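You operate a simulated robot arm through the tools that you are given. There is no shell and no other tool.

The job below is to be done with a simulated robot arm. You get a single attempt, and the scene is never put back.

## Task
Zero the wheel tester on the steel wheel and put the wheel back.
Fine: turn the zero knob till the running tester reads 0.0 mm; then switch off and move the slide back before the wheel comes out.

The check looks at the end state, three seconds after you hand in, the way a careful person would. Anything else that was tipped, shoved, dropped, spilled or broken makes it a failure.

## Robot
A 5-joint arm with a two-finger parallel gripper, fixed in place. Base frame: the origin is on the floor under the middle of its stand, x ahead of it, y to its left, z up. Lengths are in m, angles in degrees, forces in N, time in s.
It reaches about 1.134 m from its shoulder. Its first joint turns from -149.0 to 149.0 degrees. Payload 1.57 kg.
The tool frame sits at the grasp point between the pads (the TCP): z along the fingers, y along the line on which they close. The tips reach 0.03 m beyond it. Largest opening 0.11 m; finger width 0.024, thickness 0.012; the body of the gripper, 0.048 by 0.112 m, starts 0.078 m behind the TCP.
Orientation is that of the tool frame in the base frame, as a unit quaternion [w, x, y, z]. With the fingers straight down and closing along the base's y, the tool's x points along the base's -x, its y along +y and its z along -z.

## Interface
- The arm moves only by the tool send_rows. Its argument "increments" is a list of rows, each a list of 3 entries, a list of its own where there are three numbers: the shift along the base's x, y, z in m, then the turn, a rotation vector about the base's x, y, z in degrees, then the opening, from 0 (shut) to 1 (fully open). In form: [[[x, y, z], [ax, ay, az], claw], ...]. A call has 1 to 20 rows; each row is the pose to reach, as a shift and turn from the pose commanded when the call began. A row lasts 0.2 s, in which the tool goes at most 0.05 m and 8.6 degrees; a call with a longer step from one row to the next is refused whole, and so is a gripper value outside its range. Where a pose cannot be reached the arm comes as near as it can. A force on the tool above 90 N (or 10 N above the force at the start of the call, whichever is more), or a blocked arm, ends the call early, and 0.2 s more pass. The fingers move at their own pace (about 0.153 m/s each) and stop on an object; they squeeze with about 25 N. The grip force told is the motor's: it shows also when the fingers shut on nothing. Time passes only in rows, and 0.2 s behind the last, so rows that repeat a pose let the fingers close. It gives the time, the measured TCP pose, the force on the tool (base axes), the opening and the grip force at its end, in the units of the frame above (readings bear some noise), with the torque about the TCP (base axes, N m) and any sound that the robot's microphone picked up.
- Cameras (640 x 400 px; columns grow to the right, rows downward): "scene" is fixed at [0.3996, 0.6474, 1.4913]; the picture's right is [0.09, 1.00, 0.00], its down [0.80, -0.08, -0.60] and it looks along [-0.60, 0.06, -0.80] (base axes); focal length 289 px, centre (320, 200). "wrist" rides on the gripper at [0.07, 0.016, -0.141] in the tool frame; the picture's right is [-0.23, 0.97, 0.00], its down [-0.85, -0.20, -0.48] and it looks along [-0.47, -0.11, 0.88] (tool axes); focal length 222 px, centre (320, 200). There is no depth. A picture from a camera that has moved, and an enlarged one, comes with that camera's place and axes in the base frame and with its lens.
- capture(camera): a new picture of that camera. It takes no simulated time.
- lift_body(by): slides the trunk up (or, below 0, down) by that many m; the arm rides with it, the base frame stays. It gives what a move gives, with no picture.
- zoom(camera, box): a new picture of the part [left, top, right, bottom] of that camera's present view, enlarged. It takes no simulated time.
- sign_off(): hands the job in; it is judged then, once.

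Places have to be worked out from the pictures, the camera data and where the tool is seen. Open the gripper and draw the arm clear of the work before you hand the job in, unless the task says otherwise.

The tools are called after "Call:" by a JSON object that holds its "fn" and its "kwargs". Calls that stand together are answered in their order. send_rows: Moves the arm, as the interface text tells. Its arguments: {"type":"object","properties":{"increments":{"type":"array","items":{"type":"array"}}},"required":["increments"]} The other tools are called the same way: lift_body (by) moves the trunk up or down; capture (camera) takes a picture; zoom (camera, box) takes an enlarged picture of a part of a camera's view; sign_off () hands the job in.

At the start:

```text
t: 0.0
ee_pos: [0.0543, 0.5813, 1.1723]
tool_rot: [0.001, 0.0, 1.0, 0.0]
force: [0.8, -0.2, -0.3]
wrist_torque: [0.0, 0.04, -0.02]
opening: 0.1099
gripper_force: 0.1
trunk travel left (down, up): [-0.905, 0.065]
```

scene: 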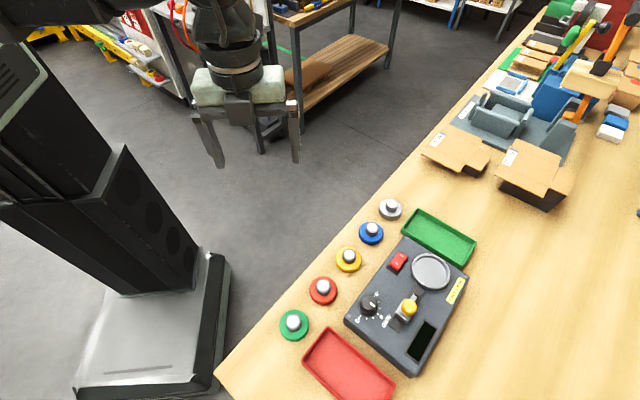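
wrist: 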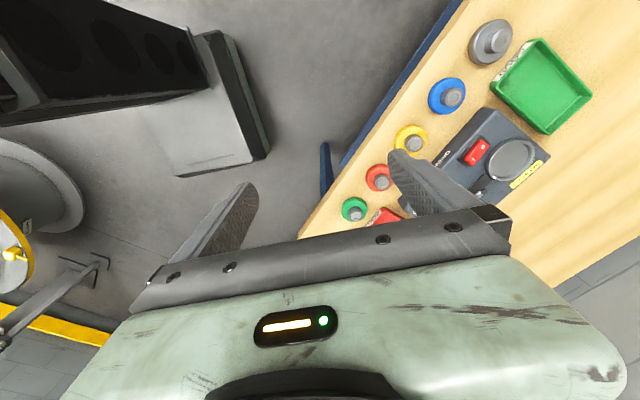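

I see the tester on the bench with wheels (green, red, yellow, blue, grey/steel) alongside it. I'll zoom in on the tester and the wheels to read the labels.

Call:
{"fn": "zoom", "kwargs": {"camera": "scene", "box": [330, 190, 490, 390]}}

Call:
{"fn": "zoom", "kwargs": {"camera": "scene", "box": [260, 180, 420, 280]}}

Call:
{"fn": "zoom", "kwargs": {"camera": "scene", "box": [260, 260, 420, 360]}}

Call:
{"fn": "zoom", "kwargs": {"camera": "wrist", "box": [320, 0, 600, 230]}}

```text
2.00 times, centred on (410, 290) of scene
camera zoom: at [0.3996, 0.6474, 1.4913], right [0.09, 1.0, 0.0], down [0.8, -0.08, -0.6], along [-0.6, 0.06, -0.8], focal length 577 px, centre (140, 20)
```

zoom: 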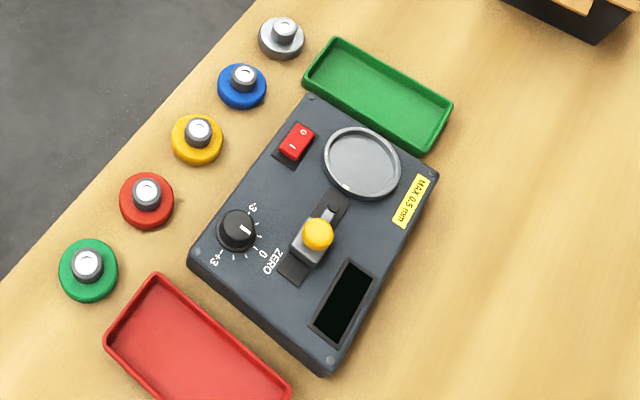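

```text
4.00 times, centred on (340, 230) of scene
camera zoom: at [0.3996, 0.6474, 1.4913], right [0.09, 1.0, 0.0], down [0.8, -0.08, -0.6], along [-0.6, 0.06, -0.8], focal length 1154 px, centre (240, 80)
```

zoom: 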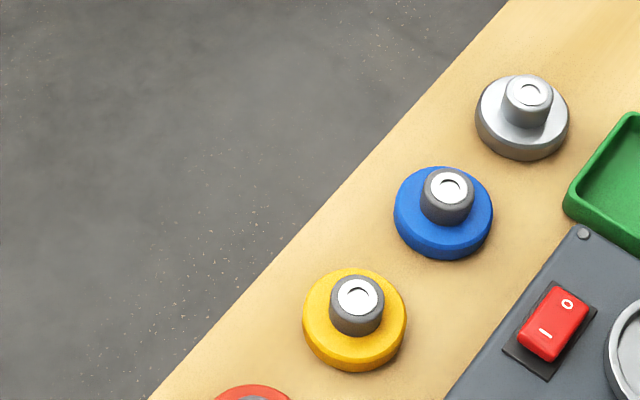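

```text
4.00 times, centred on (340, 310) of scene
camera zoom: at [0.3996, 0.6474, 1.4913], right [0.09, 1.0, 0.0], down [0.8, -0.08, -0.6], along [-0.6, 0.06, -0.8], focal length 1154 px, centre (240, -240)
```

zoom: 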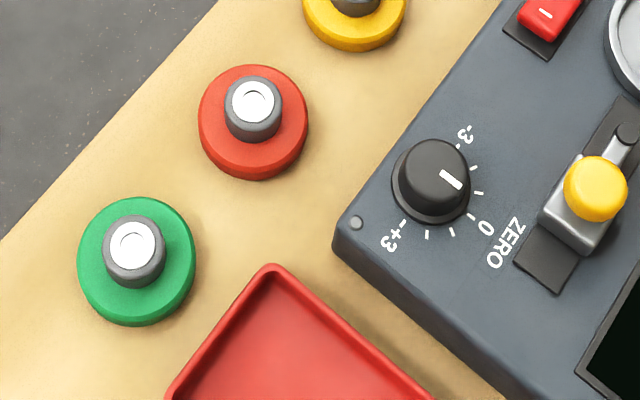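

```text
1.74 times, centred on (460, 115) of wrist
camera zoom: at [-0.0141, 0.5981, 1.3123], right [0.23, 0.97, 0.0], down [0.85, -0.2, 0.48], along [0.47, -0.11, -0.88], focal length 386 px, centre (76, 348)
```

zoom: 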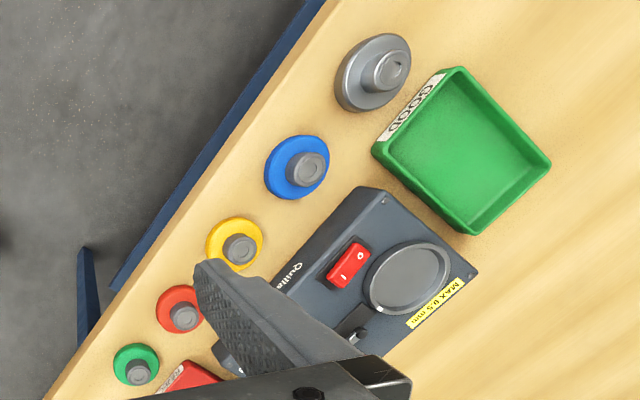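

The steel wheel's hub top triangulates to about (0.00, 0.866, 0.915), and the tester sits about 45° rotated around (0.23, 0.84). I move the wrist camera over the tester, staying high, for a better look.

Call:
{"fn": "send_rows", "kwargs": {"increments": [[[0.028, 0.027, 0], [0, 0, 0], 1], [[0.056, 0.054, 0], [0, 0, 0], 1], [[0.084, 0.081, 0], [0, 0, 0], 1], [[0.112, 0.108, 0], [0, 0, 0], 1], [[0.14, 0.135, 0], [0, 0, 0], 1], [[0.168, 0.162, 0], [0, 0, 0], 1], [[0.196, 0.189, 0], [0, 0, 0], 1], [[0.224, 0.216, 0], [0, 0, 0], 1], [[0.246, 0.243, 0], [0, 0, 0], 1]]}}

Call:
{"fn": "capture", "kwargs": {"camera": "wrist"}}

Call:
{"fn": "capture", "kwargs": {"camera": "scene"}}

```text
t: 2.0
ee_pos: [0.3019, 0.8238, 1.1716]
tool_rot: [0.0, 0.0, 1.0, 0.001]
force: [-0.1, 0.7, 0.4]
wrist_torque: [-0.01, -0.02, 0.01]
opening: 0.1104
gripper_force: 0.0
trunk travel left (down, up): [-0.905, 0.065]
```

```text
taken
camera wrist: at [0.2328, 0.8417, 1.312], right [0.23, 0.97, 0.0], down [0.86, -0.2, 0.48], along [0.47, -0.11, -0.88], focal length 222 px, centre (320, 200)
```

wrist: 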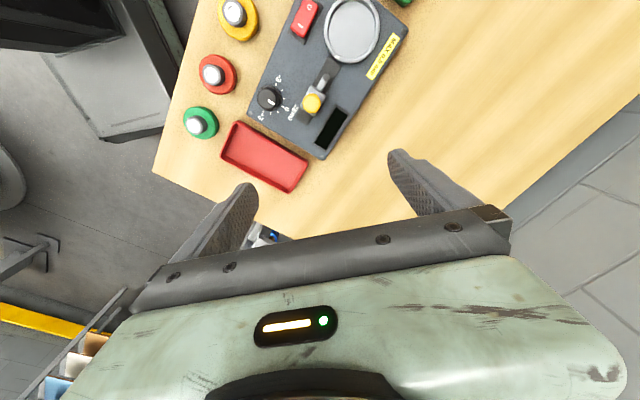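

```text
taken
```

scene: 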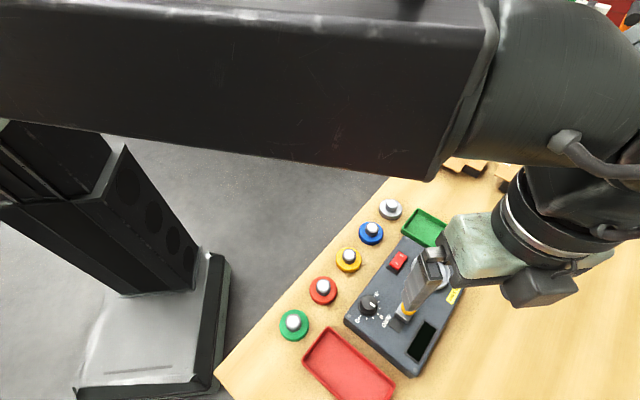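

The wrist camera now sees the tester well. I zoom in on it to localise the features.

Call:
{"fn": "zoom", "kwargs": {"camera": "wrist", "box": [180, 0, 420, 150]}}

Call:
{"fn": "zoom", "kwargs": {"camera": "wrist", "box": [240, 0, 400, 100]}}

Call:
{"fn": "zoom", "kwargs": {"camera": "wrist", "box": [240, 60, 368, 140]}}

```text
2.67 times, centred on (300, 75) of wrist
camera zoom: at [0.2328, 0.8417, 1.312], right [0.23, 0.97, 0.0], down [0.86, -0.2, 0.48], along [0.47, -0.11, -0.88], focal length 592 px, centre (373, 533)
```

zoom: 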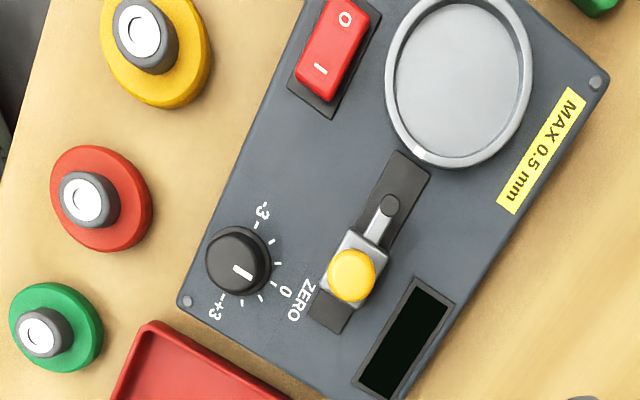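

```text
4.00 times, centred on (320, 50) of wrist
camera zoom: at [0.2328, 0.8417, 1.312], right [0.23, 0.97, 0.0], down [0.86, -0.2, 0.48], along [0.47, -0.11, -0.88], focal length 888 px, centre (320, 800)
```

zoom: 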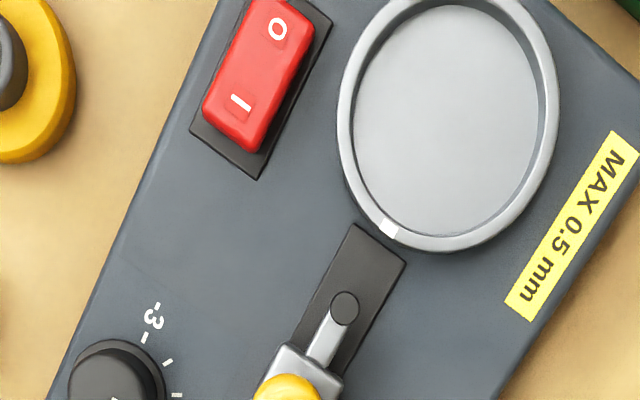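

```text
5.00 times, centred on (304, 100) of wrist
camera zoom: at [0.2328, 0.8417, 1.312], right [0.23, 0.97, 0.0], down [0.86, -0.2, 0.48], along [0.47, -0.11, -0.88], focal length 1111 px, centre (400, 700)
```

zoom: 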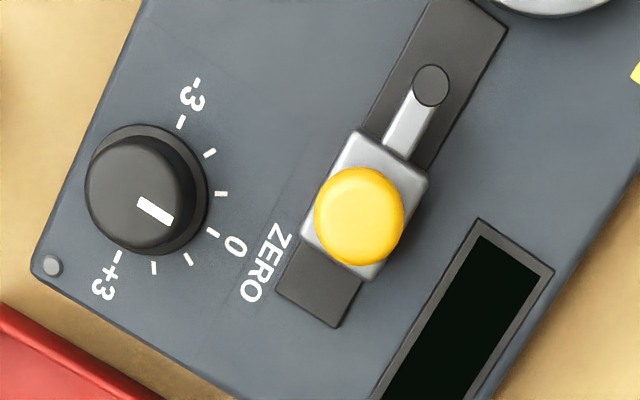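

The tester shows the rocker with O/I, a zero knob (−3…+3), a slide with a yellow knob, a dish for the wheel, and a display. Next I look at the steel wheel from above, going slightly lower.

Call:
{"fn": "send_rows", "kwargs": {"increments": [[[-0.04, 0.004, 0], [0, 0, 0], 1], [[-0.08, 0.008, 0], [0, 0, 0], 1], [[-0.12, 0.012, -0.01], [0, 0, 0], 1], [[-0.16, 0.016, -0.02], [0, 0, 0], 1], [[-0.2, 0.02, -0.035], [0, 0, 0], 1], [[-0.235, 0.026, -0.05], [0, 0, 0], 0.6], [[-0.235, 0.026, -0.05], [0, 0, 0], 0.6]]}}

Call:
{"fn": "capture", "kwargs": {"camera": "wrist"}}

Call:
{"fn": "capture", "kwargs": {"camera": "scene"}}

```text
t: 3.6
ee_pos: [0.0667, 0.8498, 1.1713]
tool_rot: [0.0, 0.001, 1.0, -0.001]
force: [0.1, 0.1, -0.4]
wrist_torque: [0.01, 0.02, 0.0]
opening: 0.066
gripper_force: 0.0
out of reach, approached as far as the arm can: row 3, 4, 5, 6, 7
trunk travel left (down, up): [-0.905, 0.065]
```

```text
taken
camera wrist: at [-0.003, 0.8674, 1.3122], right [0.23, 0.97, 0.0], down [0.85, -0.2, 0.48], along [0.47, -0.11, -0.88], focal length 222 px, centre (320, 200)
```

wrist: 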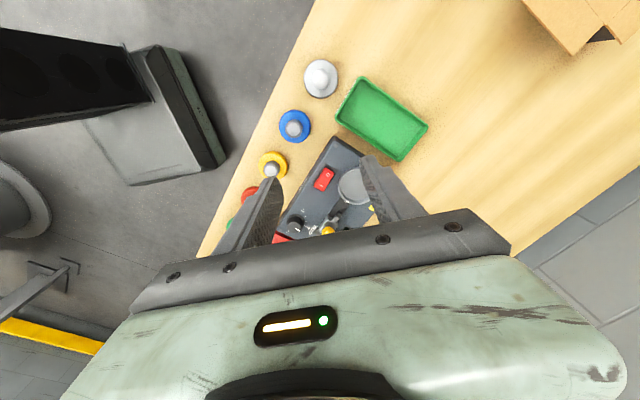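

```text
taken
```

scene: 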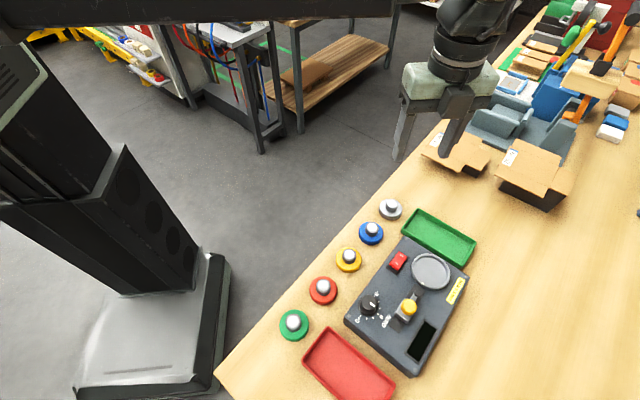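

The arm can't go lower here with the trunk this high, so I'll use the trunk for height. First a zoom on the steel wheel and its surroundings.

Call:
{"fn": "zoom", "kwargs": {"camera": "wrist", "box": [256, 40, 384, 120]}}

Call:
{"fn": "zoom", "kwargs": {"camera": "wrist", "box": [240, 40, 440, 165]}}

```text
5.00 times, centred on (320, 80) of wrist
camera zoom: at [-0.003, 0.8674, 1.3122], right [0.23, 0.97, 0.0], down [0.85, -0.2, 0.48], along [0.47, -0.11, -0.88], focal length 1111 px, centre (320, 800)
```

zoom: 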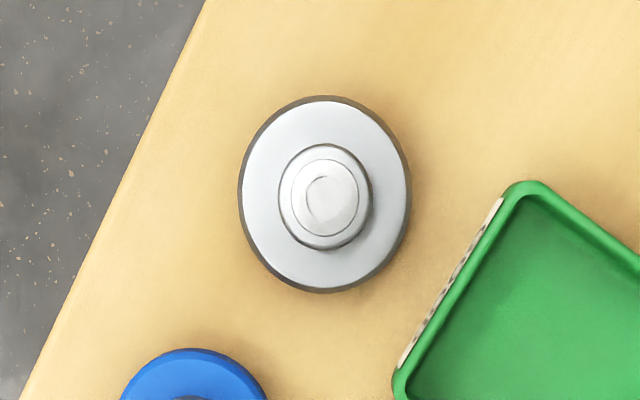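

```text
3.20 times, centred on (340, 102) of wrist
camera zoom: at [-0.003, 0.8674, 1.3122], right [0.23, 0.97, 0.0], down [0.85, -0.2, 0.48], along [0.47, -0.11, -0.88], focal length 711 px, centre (256, 512)
```

zoom: 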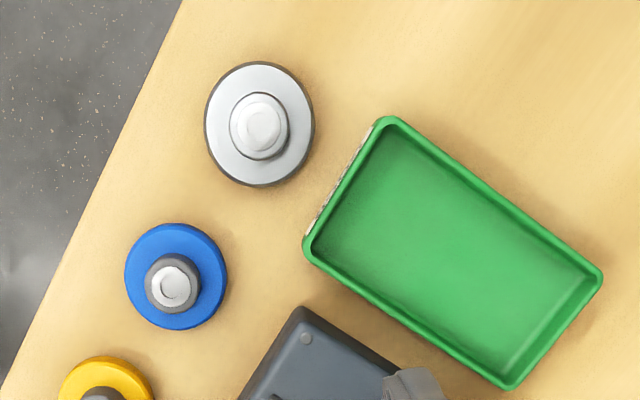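

The wheel is almost directly below the camera at about (-0.003, 0.869). I lower the trunk by 0.12 m for a closer look and to gain reach.

Call:
{"fn": "lift_body", "kwargs": {"by": -0.12}}

Call:
{"fn": "zoom", "kwargs": {"camera": "wrist", "box": [256, 40, 384, 120]}}

Call:
{"fn": "capture", "kwargs": {"camera": "wrist"}}

Call:
{"fn": "capture", "kwargs": {"camera": "scene"}}

```text
t: 5.1
ee_pos: [0.067, 0.8499, 1.0515]
tool_rot: [-0.001, 0.0, 1.0, 0.0]
force: [0.6, -0.1, 0.4]
wrist_torque: [0.0, 0.05, -0.01]
opening: 0.0662
gripper_force: 0.0
trunk travel left (down, up): [-0.785, 0.185]
```

```text
5.00 times, centred on (320, 80) of wrist
camera zoom: at [-0.0027, 0.8673, 1.1923], right [0.23, 0.97, 0.0], down [0.85, -0.2, 0.48], along [0.47, -0.11, -0.88], focal length 1111 px, centre (320, 800)
```

zoom: 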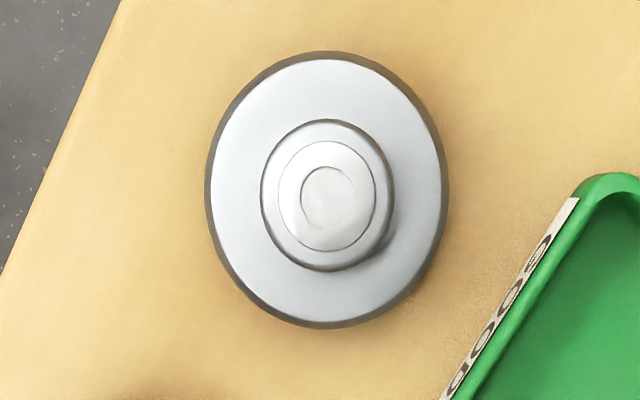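

```text
taken
camera wrist: at [-0.0027, 0.8673, 1.1923], right [0.23, 0.97, 0.0], down [0.85, -0.2, 0.48], along [0.47, -0.11, -0.88], focal length 222 px, centre (320, 200)
```

wrist: 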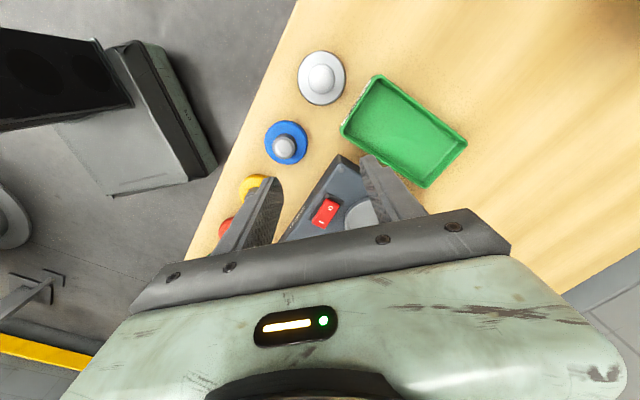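

```text
taken
```

scene: 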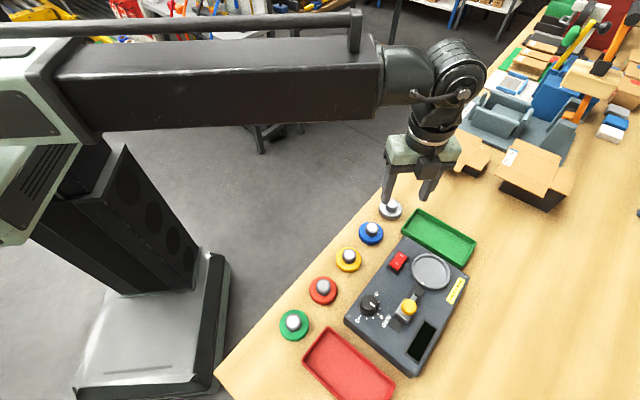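

Table top works out at about z≈0.88, hub top ≈0.914, flange top ≈0.896; wheel at (-0.003, 0.869). I shift over the wheel while raising the arm, then drop the trunk to have reach margin below.

Call:
{"fn": "send_rows", "kwargs": {"increments": [[[-0.015, 0.004, 0.03], [0, 0, 0], 0.6], [[-0.035, 0.009, 0.06], [0, 0, 0], 0.6], [[-0.055, 0.014, 0.09], [0, 0, 0], 0.5], [[-0.07, 0.019, 0.12], [0, 0, 0], 0.45], [[-0.07, 0.019, 0.12], [0, 0, 0], 0.45]]}}

Call:
{"fn": "lift_body", "kwargs": {"by": -0.18}}

Call:
{"fn": "capture", "kwargs": {"camera": "wrist"}}

Call:
{"fn": "capture", "kwargs": {"camera": "scene"}}

```text
t: 6.3
ee_pos: [-0.0005, 0.8656, 1.0515]
tool_rot: [0.0, -0.001, 1.0, -0.001]
force: [0.1, -0.2, 0.6]
wrist_torque: [-0.02, 0.0, 0.0]
opening: 0.0495
gripper_force: 0.1
out of reach, approached as far as the arm can: row 1, 2, 3, 4, 5
trunk travel left (down, up): [-0.785, 0.185]
```

```text
t: 7.6
ee_pos: [0.0006, 0.8635, 0.9278]
tool_rot: [0.0, -0.001, 1.0, 0.003]
force: [0.6, -8.1, 29.1]
wrist_torque: [-0.67, 0.07, 0.06]
opening: 0.05
gripper_force: 0.4
trunk travel left (down, up): [-0.658, 0.312]
stopped: the force on the tool passed its limit at 458 N (the readings are from after the stop); the commanded pose is now the measured one
```

```text
taken
camera wrist: at [-0.0692, 0.8801, 1.0686], right [0.23, 0.97, 0.01], down [0.86, -0.2, 0.48], along [0.47, -0.1, -0.88], focal length 222 px, centre (320, 200)
```

wrist: 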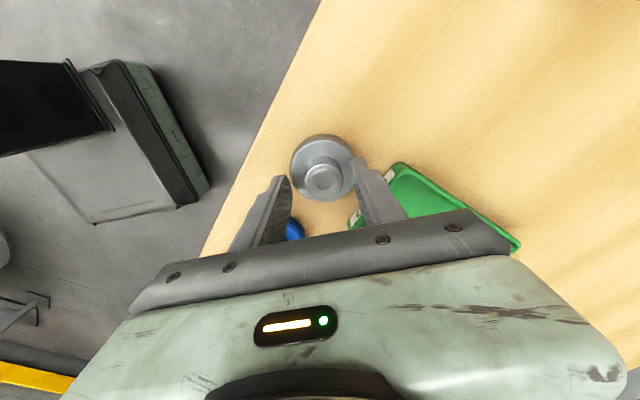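

```text
taken
```

scene: 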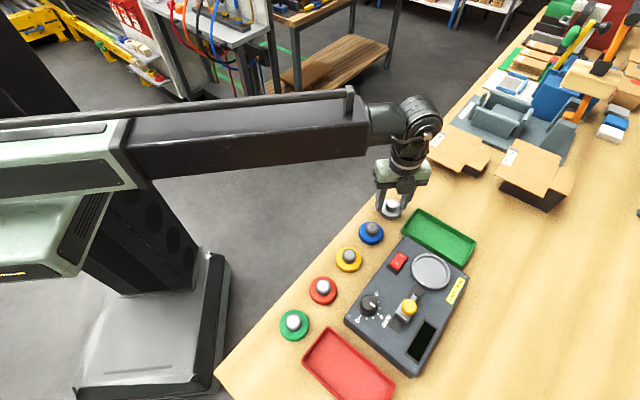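

The arm evidently cannot change height by itself (only the trunk can), and the fingertips have come down onto the wheel's flange. I raise the trunk slightly straight up and then check the wheel; from now on one motion at a time.

Call:
{"fn": "lift_body", "kwargs": {"by": 0.04}}

```text
t: 8.5
ee_pos: [0.0006, 0.868, 0.9647]
tool_rot: [0.001, 0.0, 1.0, 0.003]
force: [0.2, 0.1, -0.3]
wrist_torque: [-0.03, -0.04, 0.01]
opening: 0.0497
gripper_force: 0.0
trunk travel left (down, up): [-0.698, 0.272]
```

Clear of the wheel again. I check its position and condition.

Call:
{"fn": "capture", "kwargs": {"camera": "wrist"}}

Call:
{"fn": "zoom", "kwargs": {"camera": "wrist", "box": [240, 120, 400, 220]}}

Call:
{"fn": "zoom", "kwargs": {"camera": "scene", "box": [340, 160, 500, 260]}}

```text
taken
camera wrist: at [-0.0694, 0.8844, 1.1053], right [0.23, 0.97, 0.01], down [0.86, -0.2, 0.48], along [0.47, -0.1, -0.88], focal length 222 px, centre (320, 200)
```

wrist: 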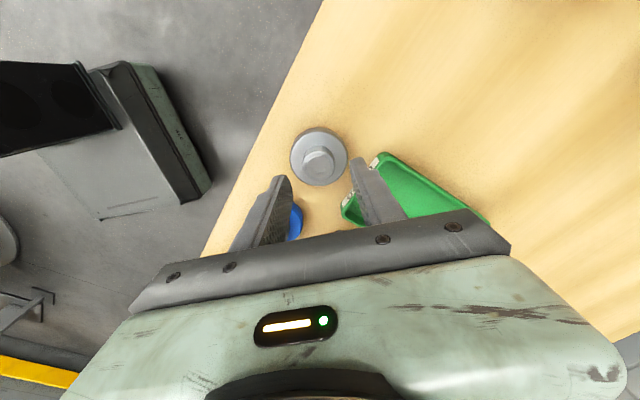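

```text
4.00 times, centred on (320, 170) of wrist
camera zoom: at [-0.0694, 0.8844, 1.1053], right [0.23, 0.97, 0.01], down [0.86, -0.2, 0.48], along [0.47, -0.1, -0.88], focal length 888 px, centre (320, 320)
```

zoom: 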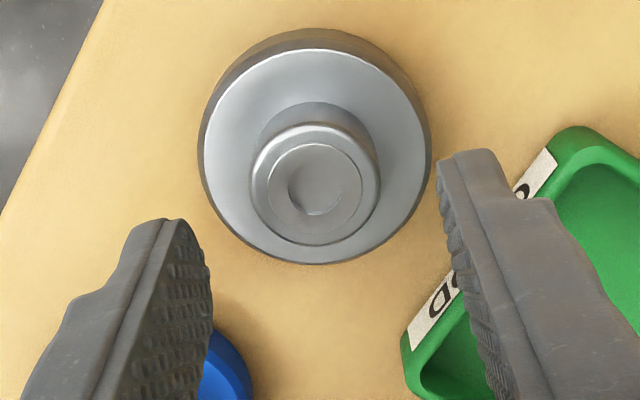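

```text
4.00 times, centred on (420, 210) of scene
camera zoom: at [0.3996, 0.6474, 1.4913], right [0.09, 1.0, 0.0], down [0.8, -0.08, -0.6], along [-0.6, 0.06, -0.8], focal length 1154 px, centre (-80, 160)
```

zoom: 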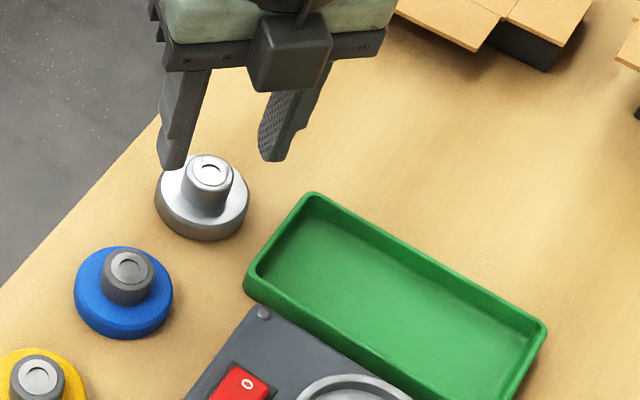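

The wheel stands where it was, undamaged. I make a tiny centring correction (x −2 mm, level the tool), then lower to just above the flange.

Call:
{"fn": "send_rows", "kwargs": {"increments": [[[-0.002, 0.0005, 0], [-0.3, 0, 0], 0.45], [[-0.002, 0.0005, 0], [-0.3, 0, 0], 0.45]]}}

```text
t: 9.1
ee_pos: [-0.002, 0.8682, 0.9649]
tool_rot: [0.0, 0.0, 1.0, 0.001]
force: [-1.1, -0.5, 0.5]
wrist_torque: [0.01, 0.01, 0.01]
opening: 0.0496
gripper_force: 0.0
trunk travel left (down, up): [-0.698, 0.272]
```

Rows without a z change work exactly. Now I lower the trunk by 0.033 so the tips stop about 3 mm above the flange.

Call:
{"fn": "lift_body", "kwargs": {"by": -0.033}}

Call:
{"fn": "zoom", "kwargs": {"camera": "wrist", "box": [240, 120, 400, 220]}}

Call:
{"fn": "zoom", "kwargs": {"camera": "scene", "box": [340, 160, 440, 222]}}

```text
t: 9.8
ee_pos: [-0.0023, 0.8686, 0.9304]
tool_rot: [0.0, 0.0, 1.0, 0.001]
force: [-0.2, -0.9, -0.7]
wrist_torque: [-0.01, 0.01, -0.01]
opening: 0.0494
gripper_force: 0.1
trunk travel left (down, up): [-0.665, 0.305]
```

```text
4.00 times, centred on (320, 170) of wrist
camera zoom: at [-0.0714, 0.8852, 1.0725], right [0.23, 0.97, 0.0], down [0.86, -0.2, 0.48], along [0.47, -0.11, -0.88], focal length 888 px, centre (320, 320)
```

zoom: 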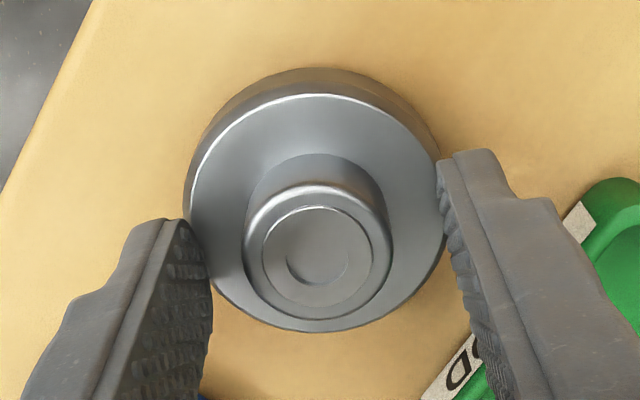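

```text
6.40 times, centred on (390, 191) of scene
camera zoom: at [0.3996, 0.6474, 1.4913], right [0.09, 1.0, 0.0], down [0.8, -0.08, -0.6], along [-0.6, 0.06, -0.8], focal length 1847 px, centre (-128, 258)
```

zoom: 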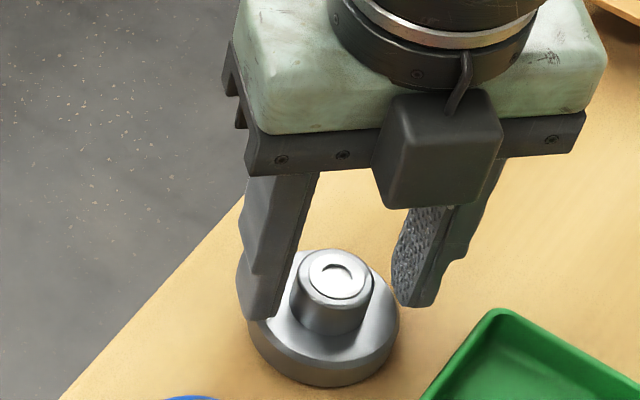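

The hub sits between the fingers with tips just above the flange. I close the gripper on the hub.

Call:
{"fn": "send_rows", "kwargs": {"increments": [[[0, 0, 0], [0, 0, 0], 0.35], [[0, 0, 0], [0, 0, 0], 0.25], [[0, 0, 0], [0, 0, 0], 0.15], [[0, 0, 0], [0, 0, 0], 0.15], [[0, 0, 0], [0, 0, 0], 0.15]]}}

Call:
{"fn": "zoom", "kwargs": {"camera": "wrist", "box": [240, 120, 400, 220]}}

```text
t: 11.1
ee_pos: [-0.0009, 0.8675, 0.9312]
tool_rot: [0.0, 0.0, 1.0, 0.001]
force: [0.5, 0.4, 2.7]
wrist_torque: [-0.12, 0.0, -0.03]
opening: 0.0292
gripper_force: 25.3
trunk travel left (down, up): [-0.665, 0.305]
```

```text
4.00 times, centred on (320, 170) of wrist
camera zoom: at [-0.0714, 0.8852, 1.0726], right [0.23, 0.97, 0.0], down [0.86, -0.2, 0.48], along [0.47, -0.11, -0.88], focal length 888 px, centre (320, 320)
```

zoom: 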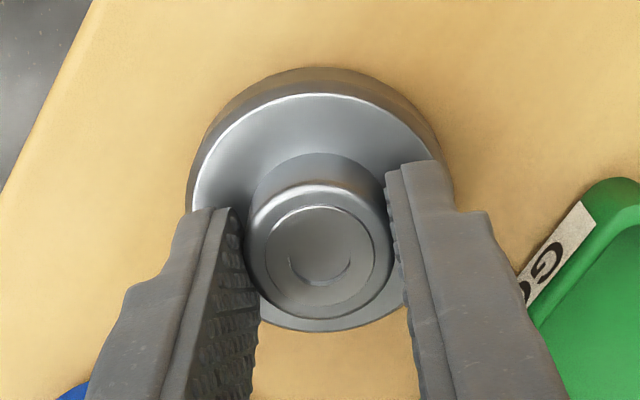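

Hub gripped at 25 N, width 29 mm. I lift 0.10 m.

Call:
{"fn": "lift_body", "kwargs": {"by": 0.1}}

Call:
{"fn": "capture", "kwargs": {"camera": "wrist"}}

Call:
{"fn": "capture", "kwargs": {"camera": "scene"}}

```text
t: 12.4
ee_pos: [-0.0013, 0.8683, 1.0316]
tool_rot: [0.001, 0.001, 1.0, 0.0]
force: [0.2, -0.4, -3.2]
wrist_torque: [-0.01, 0.01, 0.01]
opening: 0.0291
gripper_force: 25.5
trunk travel left (down, up): [-0.765, 0.205]
```

```text
taken
camera wrist: at [-0.0714, 0.8857, 1.1721], right [0.23, 0.97, 0.0], down [0.86, -0.2, 0.48], along [0.47, -0.11, -0.88], focal length 222 px, centre (320, 200)
```

wrist: 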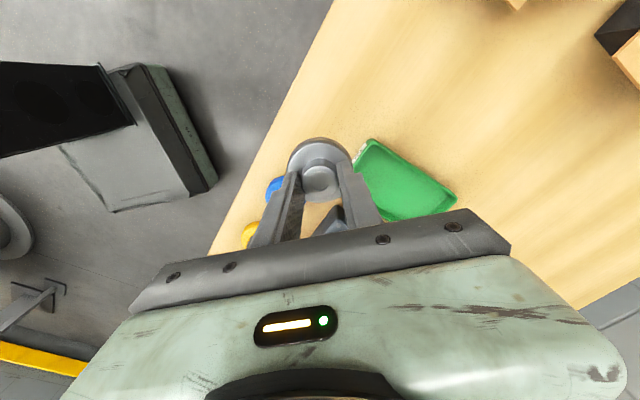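

```text
taken
```

scene: 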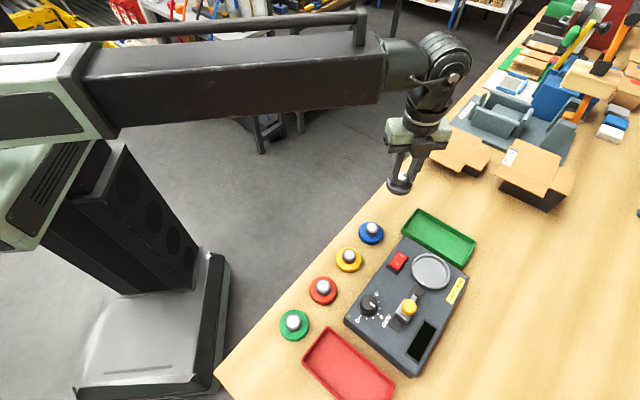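

Wheel is held. I raise another 0.03 and go to where the camera looks straight down on the dish (dish estimated at (0.187, 0.899)).

Call:
{"fn": "lift_body", "kwargs": {"by": 0.03}}

Call:
{"fn": "send_rows", "kwargs": {"increments": [[[0.03, 0.002, 0], [0, 0, 0], 0.15], [[0.065, 0.003, 0], [0, 0, 0], 0.15], [[0.1, 0.005, 0], [0, 0, 0], 0.15], [[0.135, 0.007, 0], [0, 0, 0], 0.15], [[0.17, 0.009, 0], [0, 0, 0], 0.15], [[0.205, 0.011, 0], [0, 0, 0], 0.15], [[0.24, 0.012, 0], [0, 0, 0], 0.15], [[0.258, 0.013, 0], [0, 0, 0], 0.15], [[0.258, 0.013, 0], [0, 0, 0], 0.15]]}}

Call:
{"fn": "capture", "kwargs": {"camera": "wrist"}}

Call:
{"fn": "zoom", "kwargs": {"camera": "wrist", "box": [240, 30, 400, 130]}}

```text
t: 13.1
ee_pos: [-0.002, 0.8682, 1.0613]
tool_rot: [0.0, 0.0, 1.0, 0.001]
force: [0.5, 0.3, -4.1]
wrist_torque: [0.02, 0.01, 0.03]
opening: 0.0291
gripper_force: 25.1
trunk travel left (down, up): [-0.795, 0.175]
```

```text
t: 15.1
ee_pos: [0.2538, 0.8733, 1.0624]
tool_rot: [0.0, 0.0, 1.0, 0.001]
force: [-0.2, 0.2, -2.2]
wrist_torque: [0.04, -0.01, 0.04]
opening: 0.0293
gripper_force: 25.3
out of reach, approached as far as the arm can: row 7, 8, 9
trunk travel left (down, up): [-0.795, 0.175]
```

```text
taken
camera wrist: at [0.1844, 0.8905, 1.2023], right [0.23, 0.97, 0.0], down [0.86, -0.2, 0.48], along [0.47, -0.11, -0.88], focal length 222 px, centre (320, 200)
```

wrist: 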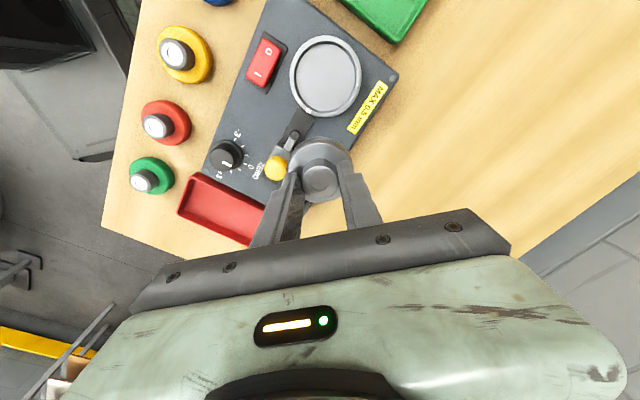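

```text
4.00 times, centred on (320, 80) of wrist
camera zoom: at [0.1844, 0.8905, 1.2023], right [0.23, 0.97, 0.0], down [0.86, -0.2, 0.48], along [0.47, -0.11, -0.88], focal length 888 px, centre (320, 680)
```

zoom: 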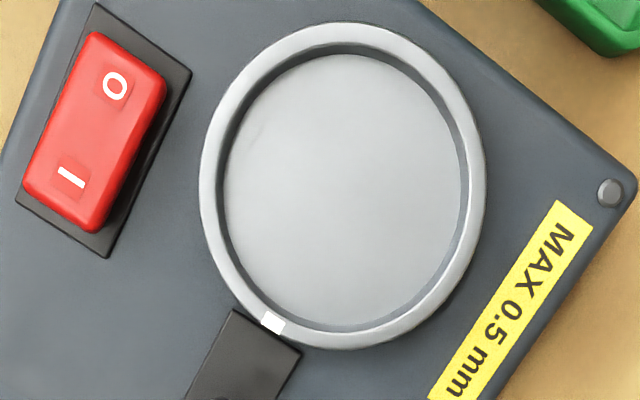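

The dish centre measures (0.1855, 0.897), r≈0.916, just beyond the ~0.909 m straight-down reach, so I will need about 3° outward tilt there. First I move to a safely reachable spot next to it and see what pose the command settles to.

Call:
{"fn": "send_rows", "kwargs": {"increments": [[[-0.035, -0.005, 0], [0, 0, 0], 0.15], [[-0.07, -0.01, 0], [0, 0, 0], 0.15], [[-0.07, -0.01, 0], [0, 0, 0], 0.15]]}}

```text
t: 15.9
ee_pos: [0.1829, 0.8638, 1.062]
tool_rot: [-0.001, 0.0, 1.0, 0.0]
force: [0.4, 0.1, -2.7]
wrist_torque: [-0.04, -0.03, -0.01]
opening: 0.029
gripper_force: 25.1
trunk travel left (down, up): [-0.795, 0.175]
```

Commands settle to the achieved pose, good. Now I tilt 3° outward (radially) and move over the dish.

Call:
{"fn": "send_rows", "kwargs": {"increments": [[[0.001, 0.005, 0], [1.5, -0.3, 0], 0.15], [[0.001, 0.01, 0], [2.94, -0.61, 0], 0.15], [[0.002, 0.02, 0], [2.94, -0.61, 0], 0.15], [[0.002, 0.0306, 0], [2.94, -0.61, 0], 0.15], [[0.002, 0.0306, 0], [2.94, -0.61, 0], 0.15]]}}

Call:
{"fn": "capture", "kwargs": {"camera": "wrist"}}

Call:
{"fn": "capture", "kwargs": {"camera": "scene"}}

```text
t: 17.1
ee_pos: [0.1855, 0.8945, 1.0621]
tool_rot: [0.005, 0.0, 1.0, 0.027]
force: [0.9, 0.9, -2.9]
wrist_torque: [0.01, 0.01, 0.0]
opening: 0.0292
gripper_force: 25.3
trunk travel left (down, up): [-0.795, 0.175]
```

```text
taken
camera wrist: at [0.1147, 0.9043, 1.2025], right [0.23, 0.97, 0.05], down [0.85, -0.22, 0.48], along [0.48, -0.06, -0.88], focal length 222 px, centre (320, 200)
```

wrist: 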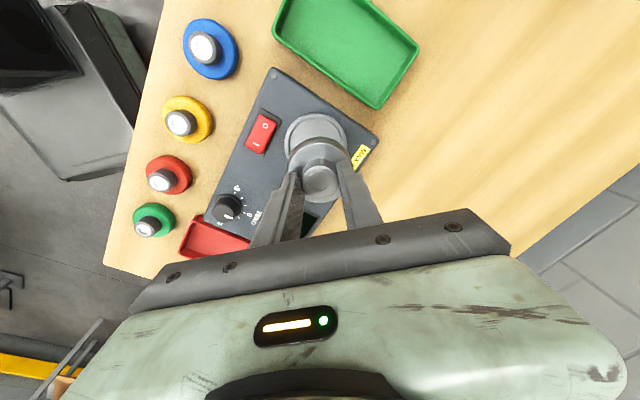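

```text
taken
```

scene: 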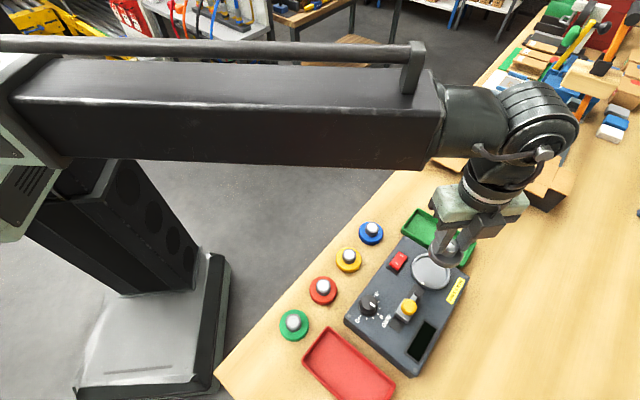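

The tilt works and the position is reached. I lower 0.055 (wheel bottom to about 0.957) and check alignment with the dish.

Call:
{"fn": "lift_body", "kwargs": {"by": -0.055}}

Call:
{"fn": "zoom", "kwargs": {"camera": "wrist", "box": [240, 90, 400, 190]}}

Call:
{"fn": "zoom", "kwargs": {"camera": "scene", "box": [380, 220, 480, 300]}}

```text
t: 18.1
ee_pos: [0.1855, 0.8941, 1.0067]
tool_rot: [0.005, 0.001, 1.0, 0.027]
force: [-0.4, -0.8, -2.7]
wrist_torque: [-0.02, 0.01, -0.05]
opening: 0.0293
gripper_force: 24.6
trunk travel left (down, up): [-0.74, 0.23]
```

```text
4.00 times, centred on (320, 140) of wrist
camera zoom: at [0.1149, 0.9041, 1.1476], right [0.23, 0.97, 0.05], down [0.85, -0.22, 0.48], along [0.48, -0.06, -0.88], focal length 888 px, centre (320, 440)
```

zoom: 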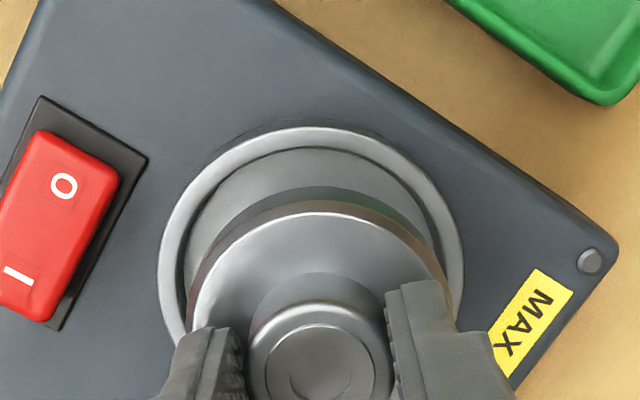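

```text
5.00 times, centred on (430, 260) of scene
camera zoom: at [0.3996, 0.6474, 1.4913], right [0.09, 1.0, 0.0], down [0.8, -0.08, -0.6], along [-0.6, 0.06, -0.8], focal length 1443 px, centre (-230, -100)
```

zoom: 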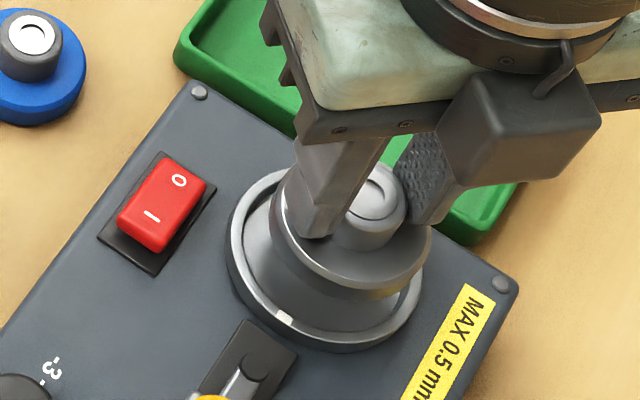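

The wheel hovers close above the dish. I zoom in further from the scene camera to cross-check the alignment.

Call:
{"fn": "zoom", "kwargs": {"camera": "scene", "box": [415, 250, 475, 295]}}

Call:
{"fn": "zoom", "kwargs": {"camera": "wrist", "box": [270, 110, 370, 172]}}

```text
8.89 times, centred on (445, 272) of scene
camera zoom: at [0.3996, 0.6474, 1.4913], right [0.09, 1.0, 0.0], down [0.8, -0.08, -0.6], along [-0.6, 0.06, -0.8], focal length 2565 px, centre (-791, -444)
```

zoom: 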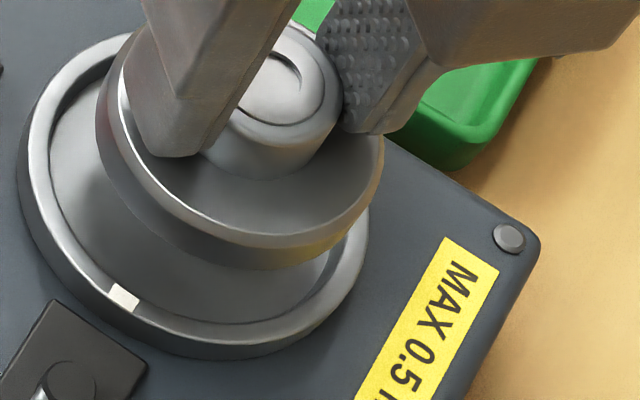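

```text
6.40 times, centred on (320, 141) of wrist
camera zoom: at [0.1149, 0.9041, 1.1476], right [0.23, 0.97, 0.05], down [0.85, -0.22, 0.48], along [0.48, -0.06, -0.88], focal length 1422 px, centre (320, 578)
```

zoom: 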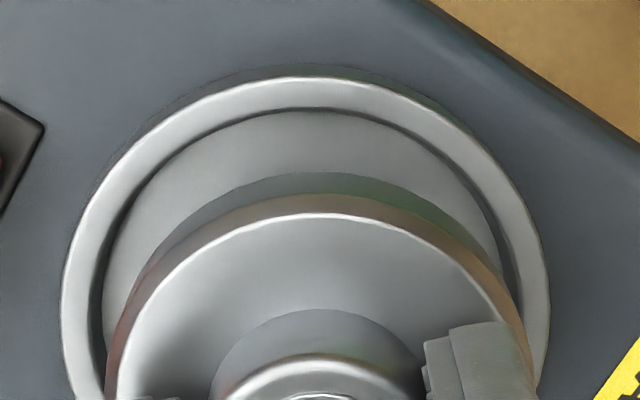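

Both views agree to within a couple of millimetres; the wheel is about 1–2 mm too far in +x. I correct by (−1.5, −0.8) mm and lower in steps.

Call:
{"fn": "send_rows", "kwargs": {"increments": [[[-0.0015, -0.0008, 0], [0, 0, 0], 0.15], [[-0.0015, -0.0008, 0], [0, 0, 0], 0.15]]}}

Call:
{"fn": "lift_body", "kwargs": {"by": -0.018}}

Call:
{"fn": "zoom", "kwargs": {"camera": "wrist", "box": [260, 100, 380, 175]}}

Call:
{"fn": "zoom", "kwargs": {"camera": "scene", "box": [415, 250, 475, 295]}}

```text
t: 18.7
ee_pos: [0.1834, 0.893, 1.0077]
tool_rot: [0.005, 0.0, 1.0, 0.026]
force: [-0.8, 0.2, -2.2]
wrist_torque: [0.01, -0.02, 0.0]
opening: 0.029
gripper_force: 25.0
trunk travel left (down, up): [-0.74, 0.23]
```

```text
t: 19.3
ee_pos: [0.1833, 0.8917, 0.9889]
tool_rot: [0.005, 0.0, 1.0, 0.026]
force: [0.6, 0.3, -2.8]
wrist_torque: [0.03, 0.03, -0.01]
opening: 0.0291
gripper_force: 24.8
trunk travel left (down, up): [-0.722, 0.248]
```

```text
5.33 times, centred on (320, 138) of wrist
camera zoom: at [0.1131, 0.9031, 1.1295], right [0.23, 0.97, 0.05], down [0.85, -0.22, 0.48], along [0.48, -0.06, -0.88], focal length 1185 px, centre (320, 533)
```

zoom: 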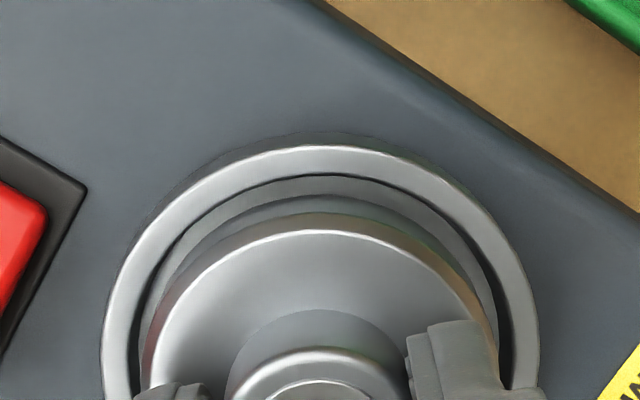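

```text
8.89 times, centred on (445, 272) of scene
camera zoom: at [0.3996, 0.6474, 1.4913], right [0.09, 1.0, 0.0], down [0.8, -0.08, -0.6], along [-0.6, 0.06, -0.8], focal length 2565 px, centre (-791, -444)
```

zoom: 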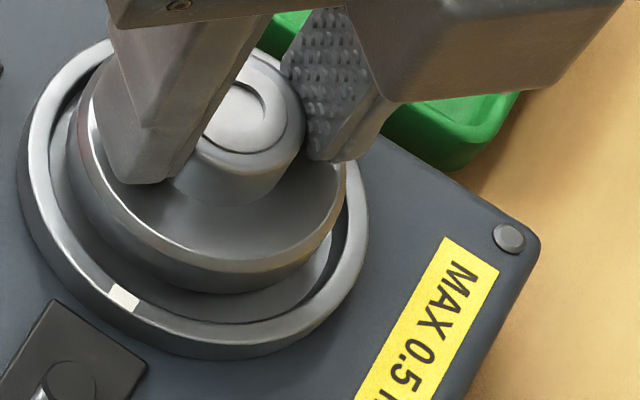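

Alignment is now within about 1 mm. I keep lowering in small steps and watch the force.

Call:
{"fn": "lift_body", "kwargs": {"by": -0.006}}

Call:
{"fn": "lift_body", "kwargs": {"by": -0.002}}

```text
t: 19.9
ee_pos: [0.1835, 0.8928, 0.9839]
tool_rot: [0.005, -0.001, 1.0, 0.028]
force: [0.6, 3.4, 10.6]
wrist_torque: [-0.22, 0.04, -0.01]
opening: 0.0294
gripper_force: 24.6
trunk travel left (down, up): [-0.716, 0.254]
```

```text
t: 20.4
ee_pos: [0.1844, 0.8919, 0.9816]
tool_rot: [0.005, 0.0, 1.0, 0.027]
force: [3.3, 6.6, 18.5]
wrist_torque: [-0.11, 0.13, -0.03]
opening: 0.0298
gripper_force: 25.3
trunk travel left (down, up): [-0.714, 0.256]
```

Contact is felt. I check whether the wheel is inside the dish or on the rim.

Call:
{"fn": "zoom", "kwargs": {"camera": "wrist", "box": [260, 100, 380, 175]}}

Call:
{"fn": "zoom", "kwargs": {"camera": "scene", "box": [415, 250, 475, 295]}}

```text
5.33 times, centred on (320, 138) of wrist
camera zoom: at [0.1133, 0.902, 1.1228], right [0.23, 0.97, 0.06], down [0.85, -0.23, 0.48], along [0.48, -0.06, -0.88], focal length 1185 px, centre (320, 533)
```

zoom: 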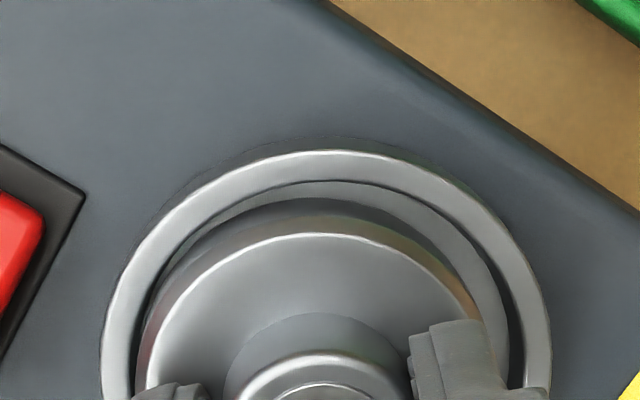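

```text
8.89 times, centred on (445, 272) of scene
camera zoom: at [0.3996, 0.6474, 1.4913], right [0.09, 1.0, 0.0], down [0.8, -0.08, -0.6], along [-0.6, 0.06, -0.8], focal length 2565 px, centre (-791, -444)
```

zoom: 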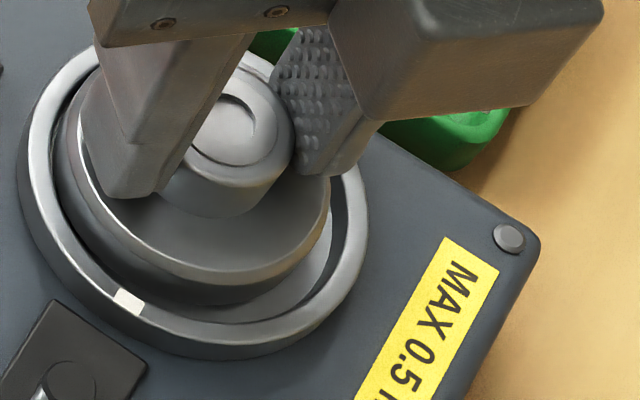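

Call:
{"fn": "zoom", "kwargs": {"camera": "scene", "box": [414, 254, 446, 290]}}

Call:
{"fn": "zoom", "kwargs": {"camera": "wrist", "box": [272, 122, 322, 182]}}

```text
11.11 times, centred on (430, 272) of scene
camera zoom: at [0.3996, 0.6474, 1.4913], right [0.09, 1.0, 0.0], down [0.8, -0.08, -0.6], along [-0.6, 0.06, -0.8], focal length 3206 px, centre (-902, -600)
```

zoom: 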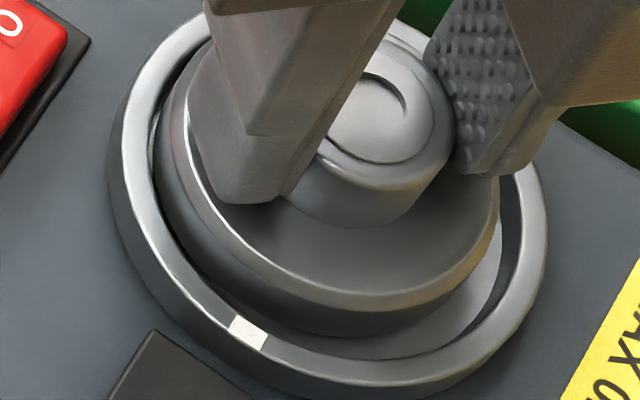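

```text
6.67 times, centred on (297, 152) of wrist
camera zoom: at [0.1133, 0.902, 1.1228], right [0.23, 0.97, 0.06], down [0.85, -0.23, 0.48], along [0.48, -0.06, -0.88], focal length 1481 px, centre (473, 520)
```

zoom: 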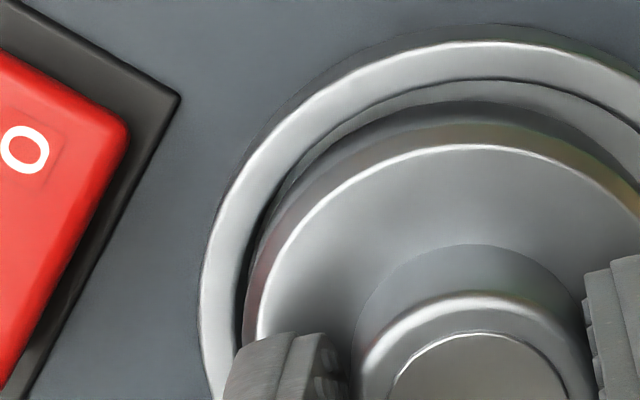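

The wheel looks inside the dish but close to the robot-side wall, and the contact height is ambiguous. I raise 4 mm, reduce the tilt by 1° and shift about 1 mm outward, then lower again.

Call:
{"fn": "lift_body", "kwargs": {"by": 0.004}}

Call:
{"fn": "send_rows", "kwargs": {"increments": [[[0.0004, 0.0021, 0], [-0.98, 0.2, 0], 0.15], [[0.0004, 0.0021, 0], [-0.98, 0.2, 0], 0.15]]}}

Call:
{"fn": "zoom", "kwargs": {"camera": "wrist", "box": [260, 100, 380, 175]}}

Call:
{"fn": "zoom", "kwargs": {"camera": "scene", "box": [414, 254, 446, 290]}}

```text
t: 20.9
ee_pos: [0.1833, 0.8926, 0.9841]
tool_rot: [0.005, 0.001, 1.0, 0.026]
force: [-0.7, 1.0, -2.6]
wrist_torque: [0.0, 0.04, -0.04]
opening: 0.0293
gripper_force: 25.5
trunk travel left (down, up): [-0.718, 0.252]
```

```text
t: 21.5
ee_pos: [0.1842, 0.8951, 0.9843]
tool_rot: [0.004, -0.001, 1.0, 0.019]
force: [1.0, -0.1, -2.9]
wrist_torque: [-0.02, 0.01, 0.01]
opening: 0.0293
gripper_force: 24.7
trunk travel left (down, up): [-0.718, 0.252]
```

```text
5.33 times, centred on (320, 138) of wrist
camera zoom: at [0.1138, 0.9073, 1.1253], right [0.23, 0.97, 0.04], down [0.85, -0.22, 0.48], along [0.47, -0.08, -0.88], focal length 1185 px, centre (320, 533)
```

zoom: 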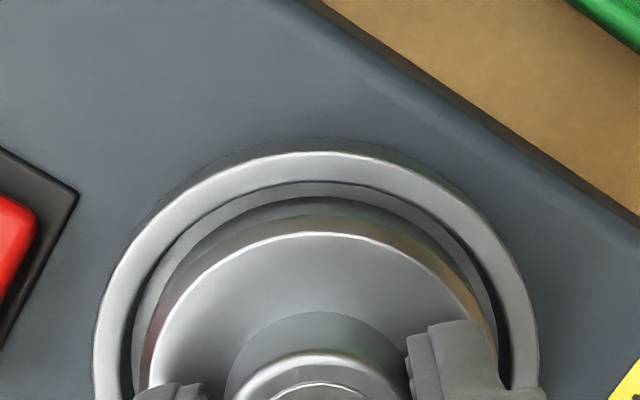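

```text
11.11 times, centred on (430, 272) of scene
camera zoom: at [0.3996, 0.6474, 1.4913], right [0.09, 1.0, 0.0], down [0.8, -0.08, -0.6], along [-0.6, 0.06, -0.8], focal length 3206 px, centre (-902, -600)
```

zoom: 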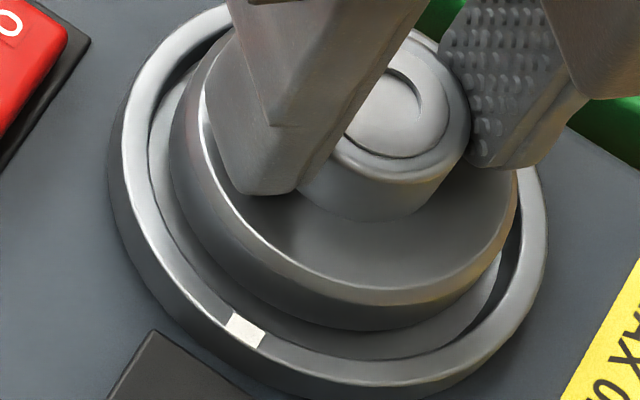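

Well centred now. Lowering again in small steps.

Call:
{"fn": "lift_body", "kwargs": {"by": -0.004}}

Call:
{"fn": "lift_body", "kwargs": {"by": -0.002}}

Call:
{"fn": "zoom", "kwargs": {"camera": "scene", "box": [414, 254, 446, 290]}}

Call:
{"fn": "zoom", "kwargs": {"camera": "wrist", "box": [260, 100, 380, 175]}}

```text
t: 22.1
ee_pos: [0.1849, 0.8955, 0.9822]
tool_rot: [0.005, 0.0, 1.0, 0.019]
force: [1.6, 7.1, 18.6]
wrist_torque: [-0.13, 0.02, 0.01]
opening: 0.0299
gripper_force: 25.1
trunk travel left (down, up): [-0.714, 0.256]
```

```text
t: 22.6
ee_pos: [0.1834, 0.8948, 0.9811]
tool_rot: [0.003, -0.001, 1.0, 0.019]
force: [1.0, 8.5, 19.8]
wrist_torque: [-0.14, -0.02, 0.02]
opening: 0.0299
gripper_force: 25.0
trunk travel left (down, up): [-0.712, 0.258]
```

```text
11.11 times, centred on (430, 272) of scene
camera zoom: at [0.3996, 0.6474, 1.4913], right [0.09, 1.0, 0.0], down [0.8, -0.08, -0.6], along [-0.6, 0.06, -0.8], focal length 3206 px, centre (-902, -600)
```

zoom: 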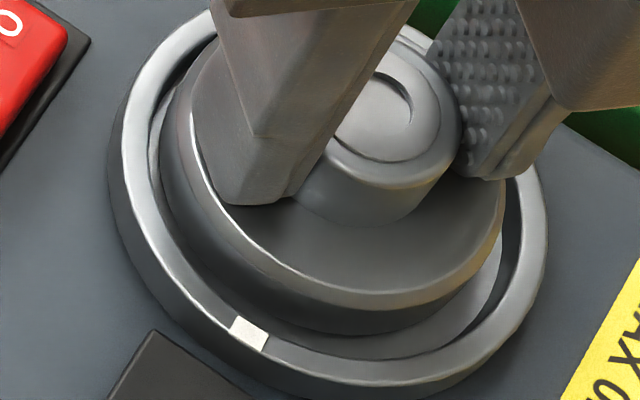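

```text
5.33 times, centred on (320, 138) of wrist
camera zoom: at [0.1134, 0.9061, 1.1206], right [0.23, 0.97, 0.04], down [0.85, -0.22, 0.48], along [0.47, -0.08, -0.88], focal length 1185 px, centre (320, 533)
```

zoom: 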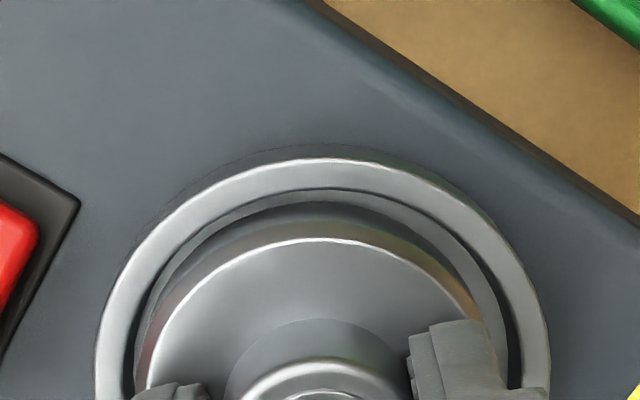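

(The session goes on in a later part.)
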